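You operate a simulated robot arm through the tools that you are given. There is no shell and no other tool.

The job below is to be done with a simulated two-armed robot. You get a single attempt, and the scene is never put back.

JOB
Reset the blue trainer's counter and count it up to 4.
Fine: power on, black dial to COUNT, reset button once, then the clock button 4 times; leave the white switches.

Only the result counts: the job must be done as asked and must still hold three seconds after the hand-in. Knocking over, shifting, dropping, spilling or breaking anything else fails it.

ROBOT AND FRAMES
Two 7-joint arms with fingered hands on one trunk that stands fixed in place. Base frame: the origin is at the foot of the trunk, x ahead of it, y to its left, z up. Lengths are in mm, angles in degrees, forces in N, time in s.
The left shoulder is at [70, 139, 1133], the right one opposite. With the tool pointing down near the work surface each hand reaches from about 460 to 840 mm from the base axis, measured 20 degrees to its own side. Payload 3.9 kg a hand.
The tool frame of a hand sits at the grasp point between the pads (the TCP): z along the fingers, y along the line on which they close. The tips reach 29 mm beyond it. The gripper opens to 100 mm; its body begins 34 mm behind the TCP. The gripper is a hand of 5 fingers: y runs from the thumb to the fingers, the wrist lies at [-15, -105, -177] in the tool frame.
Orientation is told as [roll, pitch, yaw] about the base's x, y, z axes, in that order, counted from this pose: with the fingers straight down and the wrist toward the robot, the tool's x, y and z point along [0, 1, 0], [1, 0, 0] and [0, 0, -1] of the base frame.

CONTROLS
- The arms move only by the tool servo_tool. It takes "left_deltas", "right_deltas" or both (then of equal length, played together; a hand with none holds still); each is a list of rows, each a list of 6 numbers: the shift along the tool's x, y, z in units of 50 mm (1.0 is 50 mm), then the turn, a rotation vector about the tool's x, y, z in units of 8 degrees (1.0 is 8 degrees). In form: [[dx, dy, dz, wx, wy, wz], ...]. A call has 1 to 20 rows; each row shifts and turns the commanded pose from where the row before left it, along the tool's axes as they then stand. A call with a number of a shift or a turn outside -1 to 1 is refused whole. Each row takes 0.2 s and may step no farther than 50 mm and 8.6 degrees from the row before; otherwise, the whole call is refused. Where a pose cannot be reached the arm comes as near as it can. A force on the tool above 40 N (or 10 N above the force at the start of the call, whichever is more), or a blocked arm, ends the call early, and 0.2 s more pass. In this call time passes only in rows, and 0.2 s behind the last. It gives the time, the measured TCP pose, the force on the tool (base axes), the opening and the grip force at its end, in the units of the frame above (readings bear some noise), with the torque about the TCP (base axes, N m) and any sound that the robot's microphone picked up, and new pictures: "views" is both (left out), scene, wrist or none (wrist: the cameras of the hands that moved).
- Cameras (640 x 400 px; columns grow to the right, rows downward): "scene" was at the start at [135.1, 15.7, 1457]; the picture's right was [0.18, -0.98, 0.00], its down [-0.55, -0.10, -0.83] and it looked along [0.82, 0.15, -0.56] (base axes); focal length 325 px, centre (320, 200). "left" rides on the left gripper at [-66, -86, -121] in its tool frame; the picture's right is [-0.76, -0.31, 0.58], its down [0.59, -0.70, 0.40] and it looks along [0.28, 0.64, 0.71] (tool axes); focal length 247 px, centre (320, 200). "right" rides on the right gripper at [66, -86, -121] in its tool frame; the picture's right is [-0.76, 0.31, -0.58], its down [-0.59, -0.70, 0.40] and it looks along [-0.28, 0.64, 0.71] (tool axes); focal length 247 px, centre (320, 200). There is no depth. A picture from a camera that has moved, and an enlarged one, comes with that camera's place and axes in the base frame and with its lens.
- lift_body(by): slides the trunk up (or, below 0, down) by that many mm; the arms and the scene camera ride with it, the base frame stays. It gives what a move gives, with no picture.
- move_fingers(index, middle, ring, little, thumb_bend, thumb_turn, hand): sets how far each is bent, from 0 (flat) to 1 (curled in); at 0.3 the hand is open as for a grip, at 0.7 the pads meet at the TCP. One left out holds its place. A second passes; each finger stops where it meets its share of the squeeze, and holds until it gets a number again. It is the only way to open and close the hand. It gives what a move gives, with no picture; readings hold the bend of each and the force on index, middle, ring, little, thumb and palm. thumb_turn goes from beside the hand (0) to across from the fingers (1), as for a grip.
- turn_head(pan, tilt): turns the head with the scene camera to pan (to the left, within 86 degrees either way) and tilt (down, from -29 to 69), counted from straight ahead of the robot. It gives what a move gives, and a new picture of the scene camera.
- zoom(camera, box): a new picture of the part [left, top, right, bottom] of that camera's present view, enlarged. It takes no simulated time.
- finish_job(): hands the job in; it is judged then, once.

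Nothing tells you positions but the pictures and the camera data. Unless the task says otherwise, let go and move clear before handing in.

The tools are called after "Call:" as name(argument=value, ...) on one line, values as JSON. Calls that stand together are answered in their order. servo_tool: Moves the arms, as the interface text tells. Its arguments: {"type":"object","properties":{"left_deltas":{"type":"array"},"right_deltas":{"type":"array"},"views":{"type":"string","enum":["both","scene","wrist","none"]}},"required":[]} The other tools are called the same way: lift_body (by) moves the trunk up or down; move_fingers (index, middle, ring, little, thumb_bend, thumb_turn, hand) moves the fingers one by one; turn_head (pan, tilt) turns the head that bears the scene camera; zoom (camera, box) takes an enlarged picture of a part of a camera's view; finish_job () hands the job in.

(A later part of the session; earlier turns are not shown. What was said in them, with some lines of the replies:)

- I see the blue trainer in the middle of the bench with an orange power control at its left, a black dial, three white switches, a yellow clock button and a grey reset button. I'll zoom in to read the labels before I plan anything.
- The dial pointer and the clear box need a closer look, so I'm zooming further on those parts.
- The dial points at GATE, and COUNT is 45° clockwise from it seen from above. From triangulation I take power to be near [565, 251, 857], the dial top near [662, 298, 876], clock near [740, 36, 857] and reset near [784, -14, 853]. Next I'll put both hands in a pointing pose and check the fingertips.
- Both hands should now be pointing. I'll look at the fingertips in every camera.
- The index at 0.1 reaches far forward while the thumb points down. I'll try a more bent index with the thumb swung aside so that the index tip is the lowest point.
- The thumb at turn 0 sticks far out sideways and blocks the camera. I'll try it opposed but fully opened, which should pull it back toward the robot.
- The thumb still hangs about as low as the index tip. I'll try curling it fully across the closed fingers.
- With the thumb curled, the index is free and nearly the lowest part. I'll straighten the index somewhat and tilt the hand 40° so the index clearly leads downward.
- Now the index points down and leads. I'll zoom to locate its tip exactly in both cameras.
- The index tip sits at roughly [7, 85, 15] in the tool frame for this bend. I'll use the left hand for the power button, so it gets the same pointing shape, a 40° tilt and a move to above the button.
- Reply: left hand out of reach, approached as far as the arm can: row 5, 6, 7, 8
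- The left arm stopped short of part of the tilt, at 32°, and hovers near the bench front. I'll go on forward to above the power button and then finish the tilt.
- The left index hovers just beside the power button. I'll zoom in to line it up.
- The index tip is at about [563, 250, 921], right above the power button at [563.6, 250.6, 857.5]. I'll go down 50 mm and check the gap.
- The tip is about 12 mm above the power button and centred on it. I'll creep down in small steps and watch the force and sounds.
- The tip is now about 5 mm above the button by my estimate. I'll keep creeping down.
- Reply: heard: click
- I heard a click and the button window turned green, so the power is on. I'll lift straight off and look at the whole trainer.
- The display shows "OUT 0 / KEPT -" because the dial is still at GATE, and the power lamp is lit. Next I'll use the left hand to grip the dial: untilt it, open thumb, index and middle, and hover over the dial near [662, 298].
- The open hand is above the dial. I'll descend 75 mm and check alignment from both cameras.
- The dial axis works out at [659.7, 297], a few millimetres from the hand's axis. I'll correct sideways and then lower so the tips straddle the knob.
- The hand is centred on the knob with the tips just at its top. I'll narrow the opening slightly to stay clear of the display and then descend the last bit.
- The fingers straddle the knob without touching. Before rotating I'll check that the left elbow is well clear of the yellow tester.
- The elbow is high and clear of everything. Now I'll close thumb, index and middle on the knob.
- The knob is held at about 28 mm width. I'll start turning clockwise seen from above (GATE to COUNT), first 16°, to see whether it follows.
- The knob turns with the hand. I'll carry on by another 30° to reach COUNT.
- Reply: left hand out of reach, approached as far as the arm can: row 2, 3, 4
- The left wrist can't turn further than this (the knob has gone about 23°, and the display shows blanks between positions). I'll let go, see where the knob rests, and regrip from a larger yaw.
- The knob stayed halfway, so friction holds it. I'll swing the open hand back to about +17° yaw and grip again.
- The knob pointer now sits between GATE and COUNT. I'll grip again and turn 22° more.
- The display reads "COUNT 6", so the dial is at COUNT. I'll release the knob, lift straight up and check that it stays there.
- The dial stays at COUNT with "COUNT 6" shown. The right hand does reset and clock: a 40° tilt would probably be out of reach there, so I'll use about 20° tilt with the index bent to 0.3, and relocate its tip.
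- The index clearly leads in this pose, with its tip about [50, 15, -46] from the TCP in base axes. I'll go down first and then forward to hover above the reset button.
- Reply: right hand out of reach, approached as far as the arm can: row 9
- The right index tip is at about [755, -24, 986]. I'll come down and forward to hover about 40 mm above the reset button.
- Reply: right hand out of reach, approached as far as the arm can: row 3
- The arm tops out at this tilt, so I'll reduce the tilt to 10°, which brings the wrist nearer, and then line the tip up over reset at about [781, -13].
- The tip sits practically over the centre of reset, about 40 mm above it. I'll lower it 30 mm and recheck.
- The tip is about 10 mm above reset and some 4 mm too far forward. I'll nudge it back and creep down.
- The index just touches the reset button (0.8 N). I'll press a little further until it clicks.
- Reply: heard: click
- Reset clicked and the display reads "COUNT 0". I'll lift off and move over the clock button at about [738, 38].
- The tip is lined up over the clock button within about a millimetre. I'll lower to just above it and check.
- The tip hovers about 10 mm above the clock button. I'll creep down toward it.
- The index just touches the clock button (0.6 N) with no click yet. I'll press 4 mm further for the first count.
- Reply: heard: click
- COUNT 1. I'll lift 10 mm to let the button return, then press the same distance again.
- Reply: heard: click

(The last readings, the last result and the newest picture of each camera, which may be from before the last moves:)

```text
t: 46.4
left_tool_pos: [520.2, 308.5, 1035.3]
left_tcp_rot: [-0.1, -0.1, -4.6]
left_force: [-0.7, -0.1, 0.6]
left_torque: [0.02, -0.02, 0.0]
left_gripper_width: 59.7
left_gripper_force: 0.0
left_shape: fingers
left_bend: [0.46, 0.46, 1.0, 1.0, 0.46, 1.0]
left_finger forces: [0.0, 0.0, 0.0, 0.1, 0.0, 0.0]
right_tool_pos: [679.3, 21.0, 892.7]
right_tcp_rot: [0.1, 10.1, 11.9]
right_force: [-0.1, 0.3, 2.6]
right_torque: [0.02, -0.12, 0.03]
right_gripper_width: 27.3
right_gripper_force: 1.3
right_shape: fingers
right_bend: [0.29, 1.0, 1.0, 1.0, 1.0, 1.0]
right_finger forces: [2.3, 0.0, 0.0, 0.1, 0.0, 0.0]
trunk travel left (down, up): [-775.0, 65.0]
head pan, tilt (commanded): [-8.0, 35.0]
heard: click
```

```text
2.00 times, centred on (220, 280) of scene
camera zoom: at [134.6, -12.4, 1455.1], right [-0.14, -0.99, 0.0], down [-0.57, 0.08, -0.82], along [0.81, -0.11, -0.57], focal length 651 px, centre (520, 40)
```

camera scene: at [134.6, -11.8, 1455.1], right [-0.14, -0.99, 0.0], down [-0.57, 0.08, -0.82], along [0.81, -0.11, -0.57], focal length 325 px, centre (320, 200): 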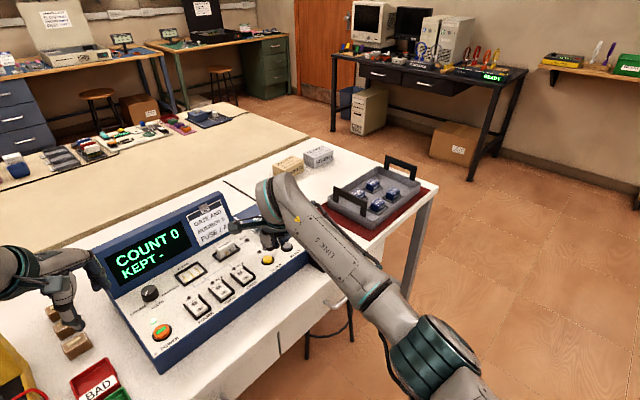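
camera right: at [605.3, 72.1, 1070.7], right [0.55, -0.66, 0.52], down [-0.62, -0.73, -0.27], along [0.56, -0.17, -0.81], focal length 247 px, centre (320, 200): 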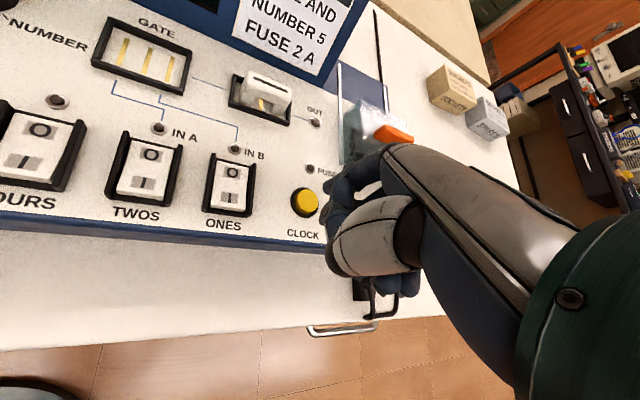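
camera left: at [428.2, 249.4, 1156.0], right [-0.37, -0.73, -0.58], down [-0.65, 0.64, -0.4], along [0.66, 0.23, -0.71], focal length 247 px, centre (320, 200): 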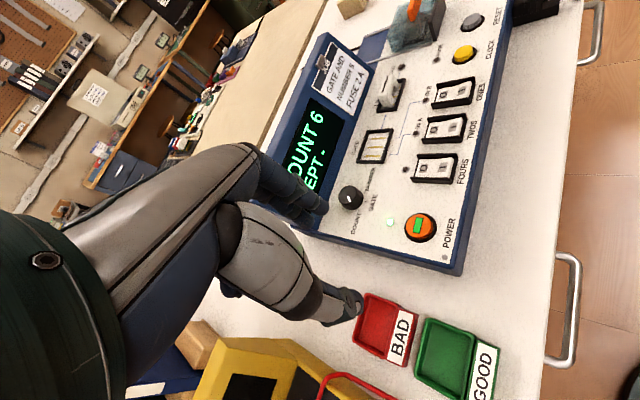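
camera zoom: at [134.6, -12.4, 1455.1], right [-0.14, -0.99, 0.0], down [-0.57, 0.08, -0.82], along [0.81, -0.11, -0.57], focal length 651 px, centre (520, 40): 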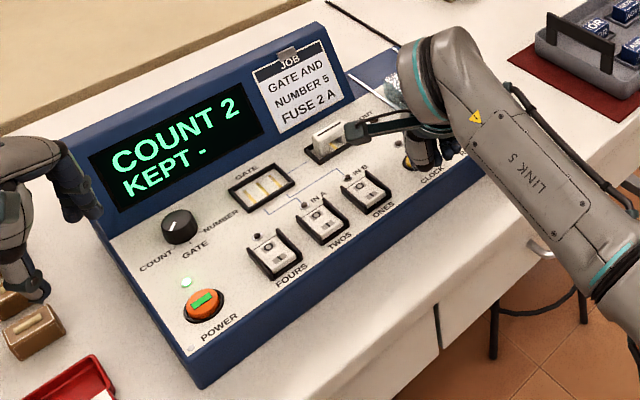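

COUNT 2. I'll do the same release and press for the third count.

Call:
servo_tool(right_deltas=[[0, -0.035, -0.197, 0, 0, 0]], views="none")

Call:
servo_tool(right_deltas=[[0, 0.021, 0.117, 0, 0, 0], [0, 0.007, 0.04, 0, 0, 0], [0, 0.007, 0.04, 0, 0, 0]], views="none")

Call:
zoom(camera="scene", box=[90, 180, 350, 380])

```text
t: 46.8
left_tool_pos: [520.8, 307.0, 1035.9]
left_tcp_rot: [-0.1, 0.0, -4.7]
left_force: [0.9, 0.7, -0.5]
left_torque: [0.01, 0.0, 0.03]
left_gripper_width: 59.9
left_gripper_force: 0.0
left_shape: fingers
left_bend: [0.46, 0.46, 1.0, 1.0, 0.46, 1.0]
left_finger forces: [0.0, 0.0, 0.1, 0.1, 0.1, 0.1]
right_tool_pos: [679.9, 20.0, 902.5]
right_tcp_rot: [0.1, 10.0, 11.8]
right_force: [0.6, -0.3, 0.6]
right_torque: [0.02, 0.01, 0.02]
right_gripper_width: 27.3
right_gripper_force: 0.1
right_shape: fingers
right_bend: [0.29, 1.0, 1.0, 1.0, 0.99, 1.0]
right_finger forces: [0.1, 0.0, 0.0, 0.1, 0.0, 0.1]
trunk travel left (down, up): [-775.0, 65.0]
head pan, tilt (commanded): [-8.0, 35.0]
```

```text
t: 47.6
left_tool_pos: [520.8, 307.1, 1035.9]
left_tcp_rot: [-0.1, 0.1, -4.7]
left_force: [0.2, 0.2, -0.5]
left_torque: [0.02, 0.0, 0.02]
left_gripper_width: 59.8
left_gripper_force: 0.0
left_shape: fingers
left_bend: [0.46, 0.46, 1.0, 1.0, 0.46, 1.0]
left_finger forces: [0.1, 0.0, 0.0, 0.1, 0.0, 0.0]
right_tool_pos: [681.4, 20.5, 893.3]
right_tcp_rot: [-0.1, 10.0, 11.7]
right_force: [0.0, -0.4, 3.1]
right_torque: [0.04, -0.14, -0.02]
right_gripper_width: 27.2
right_gripper_force: 0.7
right_shape: fingers
right_bend: [0.29, 1.0, 1.0, 1.0, 0.99, 1.0]
right_finger forces: [2.5, 0.1, 0.0, 0.0, 0.0, 0.0]
trunk travel left (down, up): [-775.0, 65.0]
head pan, tilt (commanded): [-8.0, 35.0]
heard: click
```

```text
2.00 times, centred on (220, 280) of scene
camera zoom: at [134.5, -12.5, 1455.2], right [-0.14, -0.99, 0.0], down [-0.57, 0.08, -0.82], along [0.81, -0.11, -0.57], focal length 651 px, centre (520, 40)
```

zoom: 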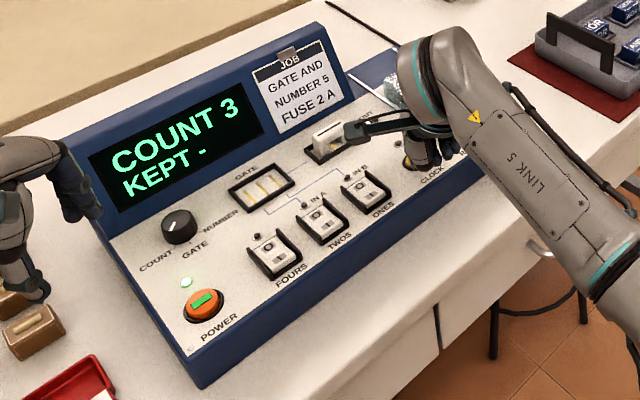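

COUNT 3. One last release and press for the fourth count.

Call:
servo_tool(right_deltas=[[0, -0.035, -0.197, 0, 0, 0]], views="none")

Call:
servo_tool(right_deltas=[[0, 0.021, 0.117, 0, 0, 0], [0, 0.007, 0.04, 0, 0, 0], [0, 0.007, 0.04, 0, 0, 0]], views="none")

Call:
zoom(camera="scene", box=[90, 180, 350, 380])

```text
t: 48.0
left_tool_pos: [520.6, 307.1, 1035.1]
left_tcp_rot: [-0.1, 0.1, -4.6]
left_force: [1.3, 1.4, -0.2]
left_torque: [0.02, 0.02, 0.01]
left_gripper_width: 59.7
left_gripper_force: 0.0
left_shape: fingers
left_bend: [0.46, 0.46, 1.0, 1.0, 0.46, 1.0]
left_finger forces: [0.0, 0.1, 0.0, 0.0, 0.1, 0.0]
right_tool_pos: [680.7, 20.4, 902.3]
right_tcp_rot: [0.0, 10.1, 11.8]
right_force: [0.1, 0.5, -0.6]
right_torque: [-0.02, -0.01, 0.0]
right_gripper_width: 27.3
right_gripper_force: 0.0
right_shape: fingers
right_bend: [0.29, 1.0, 1.0, 1.0, 0.99, 1.0]
right_finger forces: [0.1, 0.0, 0.1, 0.1, 0.1, 0.1]
trunk travel left (down, up): [-775.0, 65.0]
head pan, tilt (commanded): [-8.0, 35.0]
```

```text
t: 48.8
left_tool_pos: [520.7, 307.1, 1036.0]
left_tcp_rot: [-0.1, 0.0, -4.7]
left_force: [-0.2, -0.4, -0.3]
left_torque: [0.01, 0.0, -0.02]
left_gripper_width: 59.6
left_gripper_force: 0.0
left_shape: fingers
left_bend: [0.46, 0.46, 1.0, 1.0, 0.46, 1.0]
left_finger forces: [0.0, 0.1, 0.0, 0.0, 0.1, 0.0]
right_tool_pos: [680.8, 20.5, 891.6]
right_tcp_rot: [0.0, 9.9, 11.8]
right_force: [0.6, 0.8, 2.0]
right_torque: [0.04, -0.12, 0.01]
right_gripper_width: 27.6
right_gripper_force: 0.8
right_shape: fingers
right_bend: [0.29, 1.0, 1.0, 1.0, 0.99, 1.0]
right_finger forces: [2.6, 0.1, 0.0, 0.0, 0.0, 0.1]
trunk travel left (down, up): [-775.0, 65.0]
head pan, tilt (commanded): [-8.0, 35.0]
heard: click
```

```text
2.00 times, centred on (220, 280) of scene
camera zoom: at [134.5, -12.5, 1455.2], right [-0.14, -0.99, 0.0], down [-0.57, 0.08, -0.82], along [0.81, -0.11, -0.57], focal length 651 px, centre (520, 40)
```

zoom: 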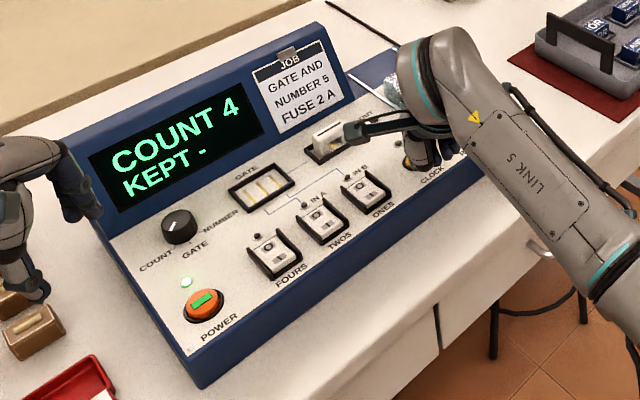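

The display reads "COUNT 4". I'll lift the right hand straight off and pull it clear, then check everything once more.

Call:
servo_tool(right_deltas=[[0, -0.07, -0.4, 0, 0, 0], [0, -0.158, -0.886, 0, 0, 0], [0, -0.158, -0.886, 0, 0, 0], [0, -0.158, -0.886, 0, 0, 0], [-0.228, -0.85, 0.15, 0, 0, 0], [-0.228, -0.85, 0.15, 0, 0, 0]], views="both")

Call:
turn_head(pan=10.3, tilt=33.8)

Call:
zoom(camera="scene", box=[200, 180, 420, 345])

```text
t: 50.2
left_tool_pos: [520.0, 307.3, 1036.8]
left_tcp_rot: [0.1, 0.0, -4.6]
left_force: [-0.3, 0.5, -0.1]
left_torque: [0.0, 0.0, 0.03]
left_gripper_width: 59.6
left_gripper_force: 0.1
left_shape: fingers
left_bend: [0.46, 0.46, 1.0, 1.0, 0.46, 1.0]
left_finger forces: [0.1, 0.0, 0.0, 0.1, 0.0, 0.1]
right_tool_pos: [598.6, -20.0, 1045.6]
right_tcp_rot: [0.0, 10.0, 11.8]
right_force: [0.1, 0.5, -0.1]
right_torque: [-0.04, -0.05, 0.01]
right_gripper_width: 27.0
right_gripper_force: 0.0
right_shape: fingers
right_bend: [0.29, 1.0, 1.0, 1.0, 0.99, 1.0]
right_finger forces: [0.0, 0.0, 0.0, 0.0, 0.0, 0.0]
trunk travel left (down, up): [-775.0, 65.0]
head pan, tilt (commanded): [-8.0, 35.0]
camera scene: at [133.8, -13.3, 1455.2], right [-0.14, -0.99, 0.0], down [-0.57, 0.08, -0.82], along [0.81, -0.11, -0.57], focal length 325 px, centre (320, 200)
camera right: at [522.7, 30.9, 1180.1], right [0.55, -0.66, 0.51], down [-0.63, -0.73, -0.27], along [0.56, -0.17, -0.81], focal length 247 px, centre (320, 200)
```

scene: 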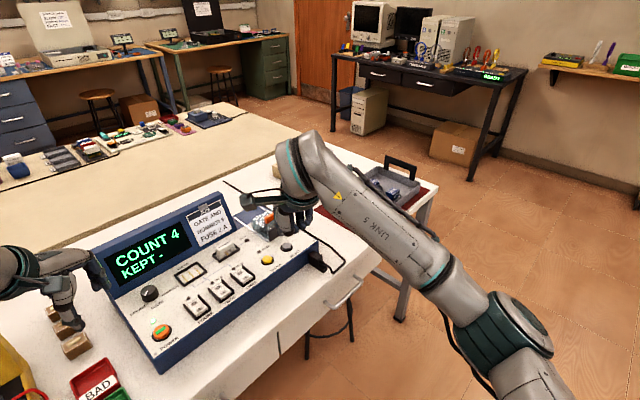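
right: 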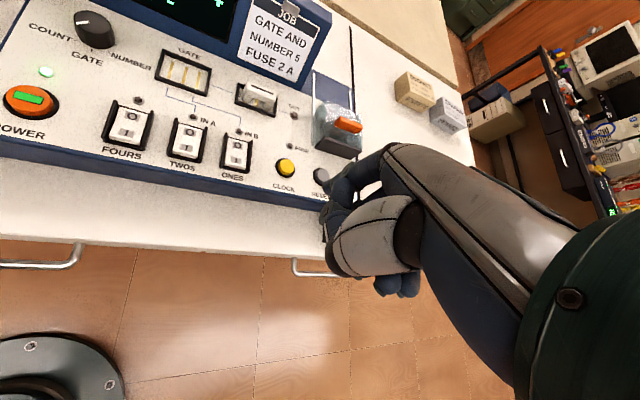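

```text
t: 51.0
left_tool_pos: [521.4, 306.7, 1035.5]
left_tcp_rot: [-0.1, 0.0, -4.5]
left_force: [-0.4, 1.6, -0.2]
left_torque: [-0.04, 0.02, 0.02]
left_gripper_width: 59.7
left_gripper_force: 0.0
left_shape: fingers
left_bend: [0.46, 0.46, 1.0, 1.0, 0.46, 1.0]
left_finger forces: [0.0, 0.1, 0.1, 0.0, 0.0, 0.1]
right_tool_pos: [599.4, -18.1, 1045.8]
right_tcp_rot: [0.0, 10.0, 11.8]
right_force: [0.2, 0.3, 0.8]
right_torque: [-0.02, 0.04, 0.03]
right_gripper_width: 27.3
right_gripper_force: 0.0
right_shape: fingers
right_bend: [0.29, 1.0, 1.0, 1.0, 0.99, 1.0]
right_finger forces: [0.0, 0.0, 0.1, 0.0, 0.0, 0.0]
trunk travel left (down, up): [-775.0, 65.0]
head pan, tilt (commanded): [10.3, 33.8]
camera scene: at [135.3, 15.5, 1456.9], right [0.18, -0.98, 0.0], down [-0.55, -0.1, -0.83], along [0.82, 0.15, -0.56], focal length 325 px, centre (320, 200)
```

scene: 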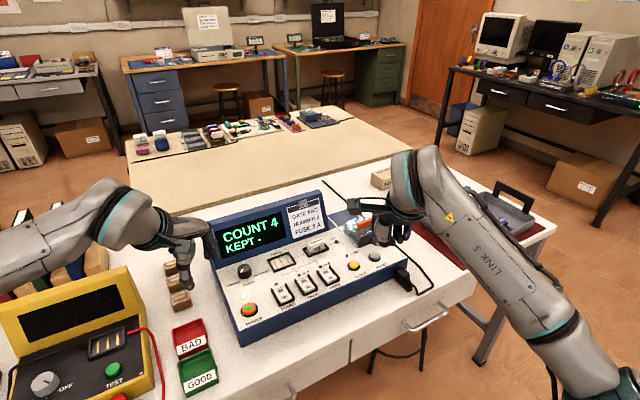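

```text
2.42 times, centred on (310, 262) of scene
camera zoom: at [135.3, 15.5, 1456.9], right [0.18, -0.98, 0.0], down [-0.55, -0.1, -0.83], along [0.82, 0.15, -0.56], focal length 789 px, centre (344, 48)
```

zoom: 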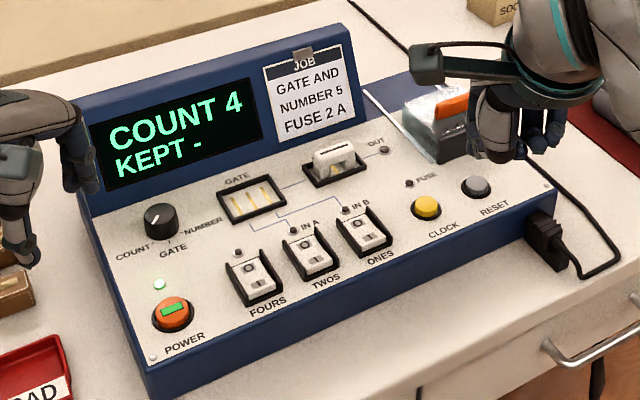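

The display shows "COUNT 4", the power lamp is lit, the dial points at COUNT, the white switches are untouched and the trainer has not moved. Both hands are clear, so I'm handing in.

Call:
finish_job()

```text
The job is handed in.
```

The blue trainer is on, its dial is at COUNT, and its display reads "COUNT 4". I've handed the job in.

- **Power:** one press, with a click; the button window turned green and the lamp lit.
- **Dial:** turned from GATE to COUNT. It took two grips because the left wrist ran out of travel halfway.
- **Reset:** one press, which took the display from 6 to 0.
- **Clock:** four presses, with the display showing 1, 2, 3 and then 4.

I didn't touch the white switches. In the last picture the trainer sat where it had at the start, I saw nothing knocked or shifted, and both hands were clear.
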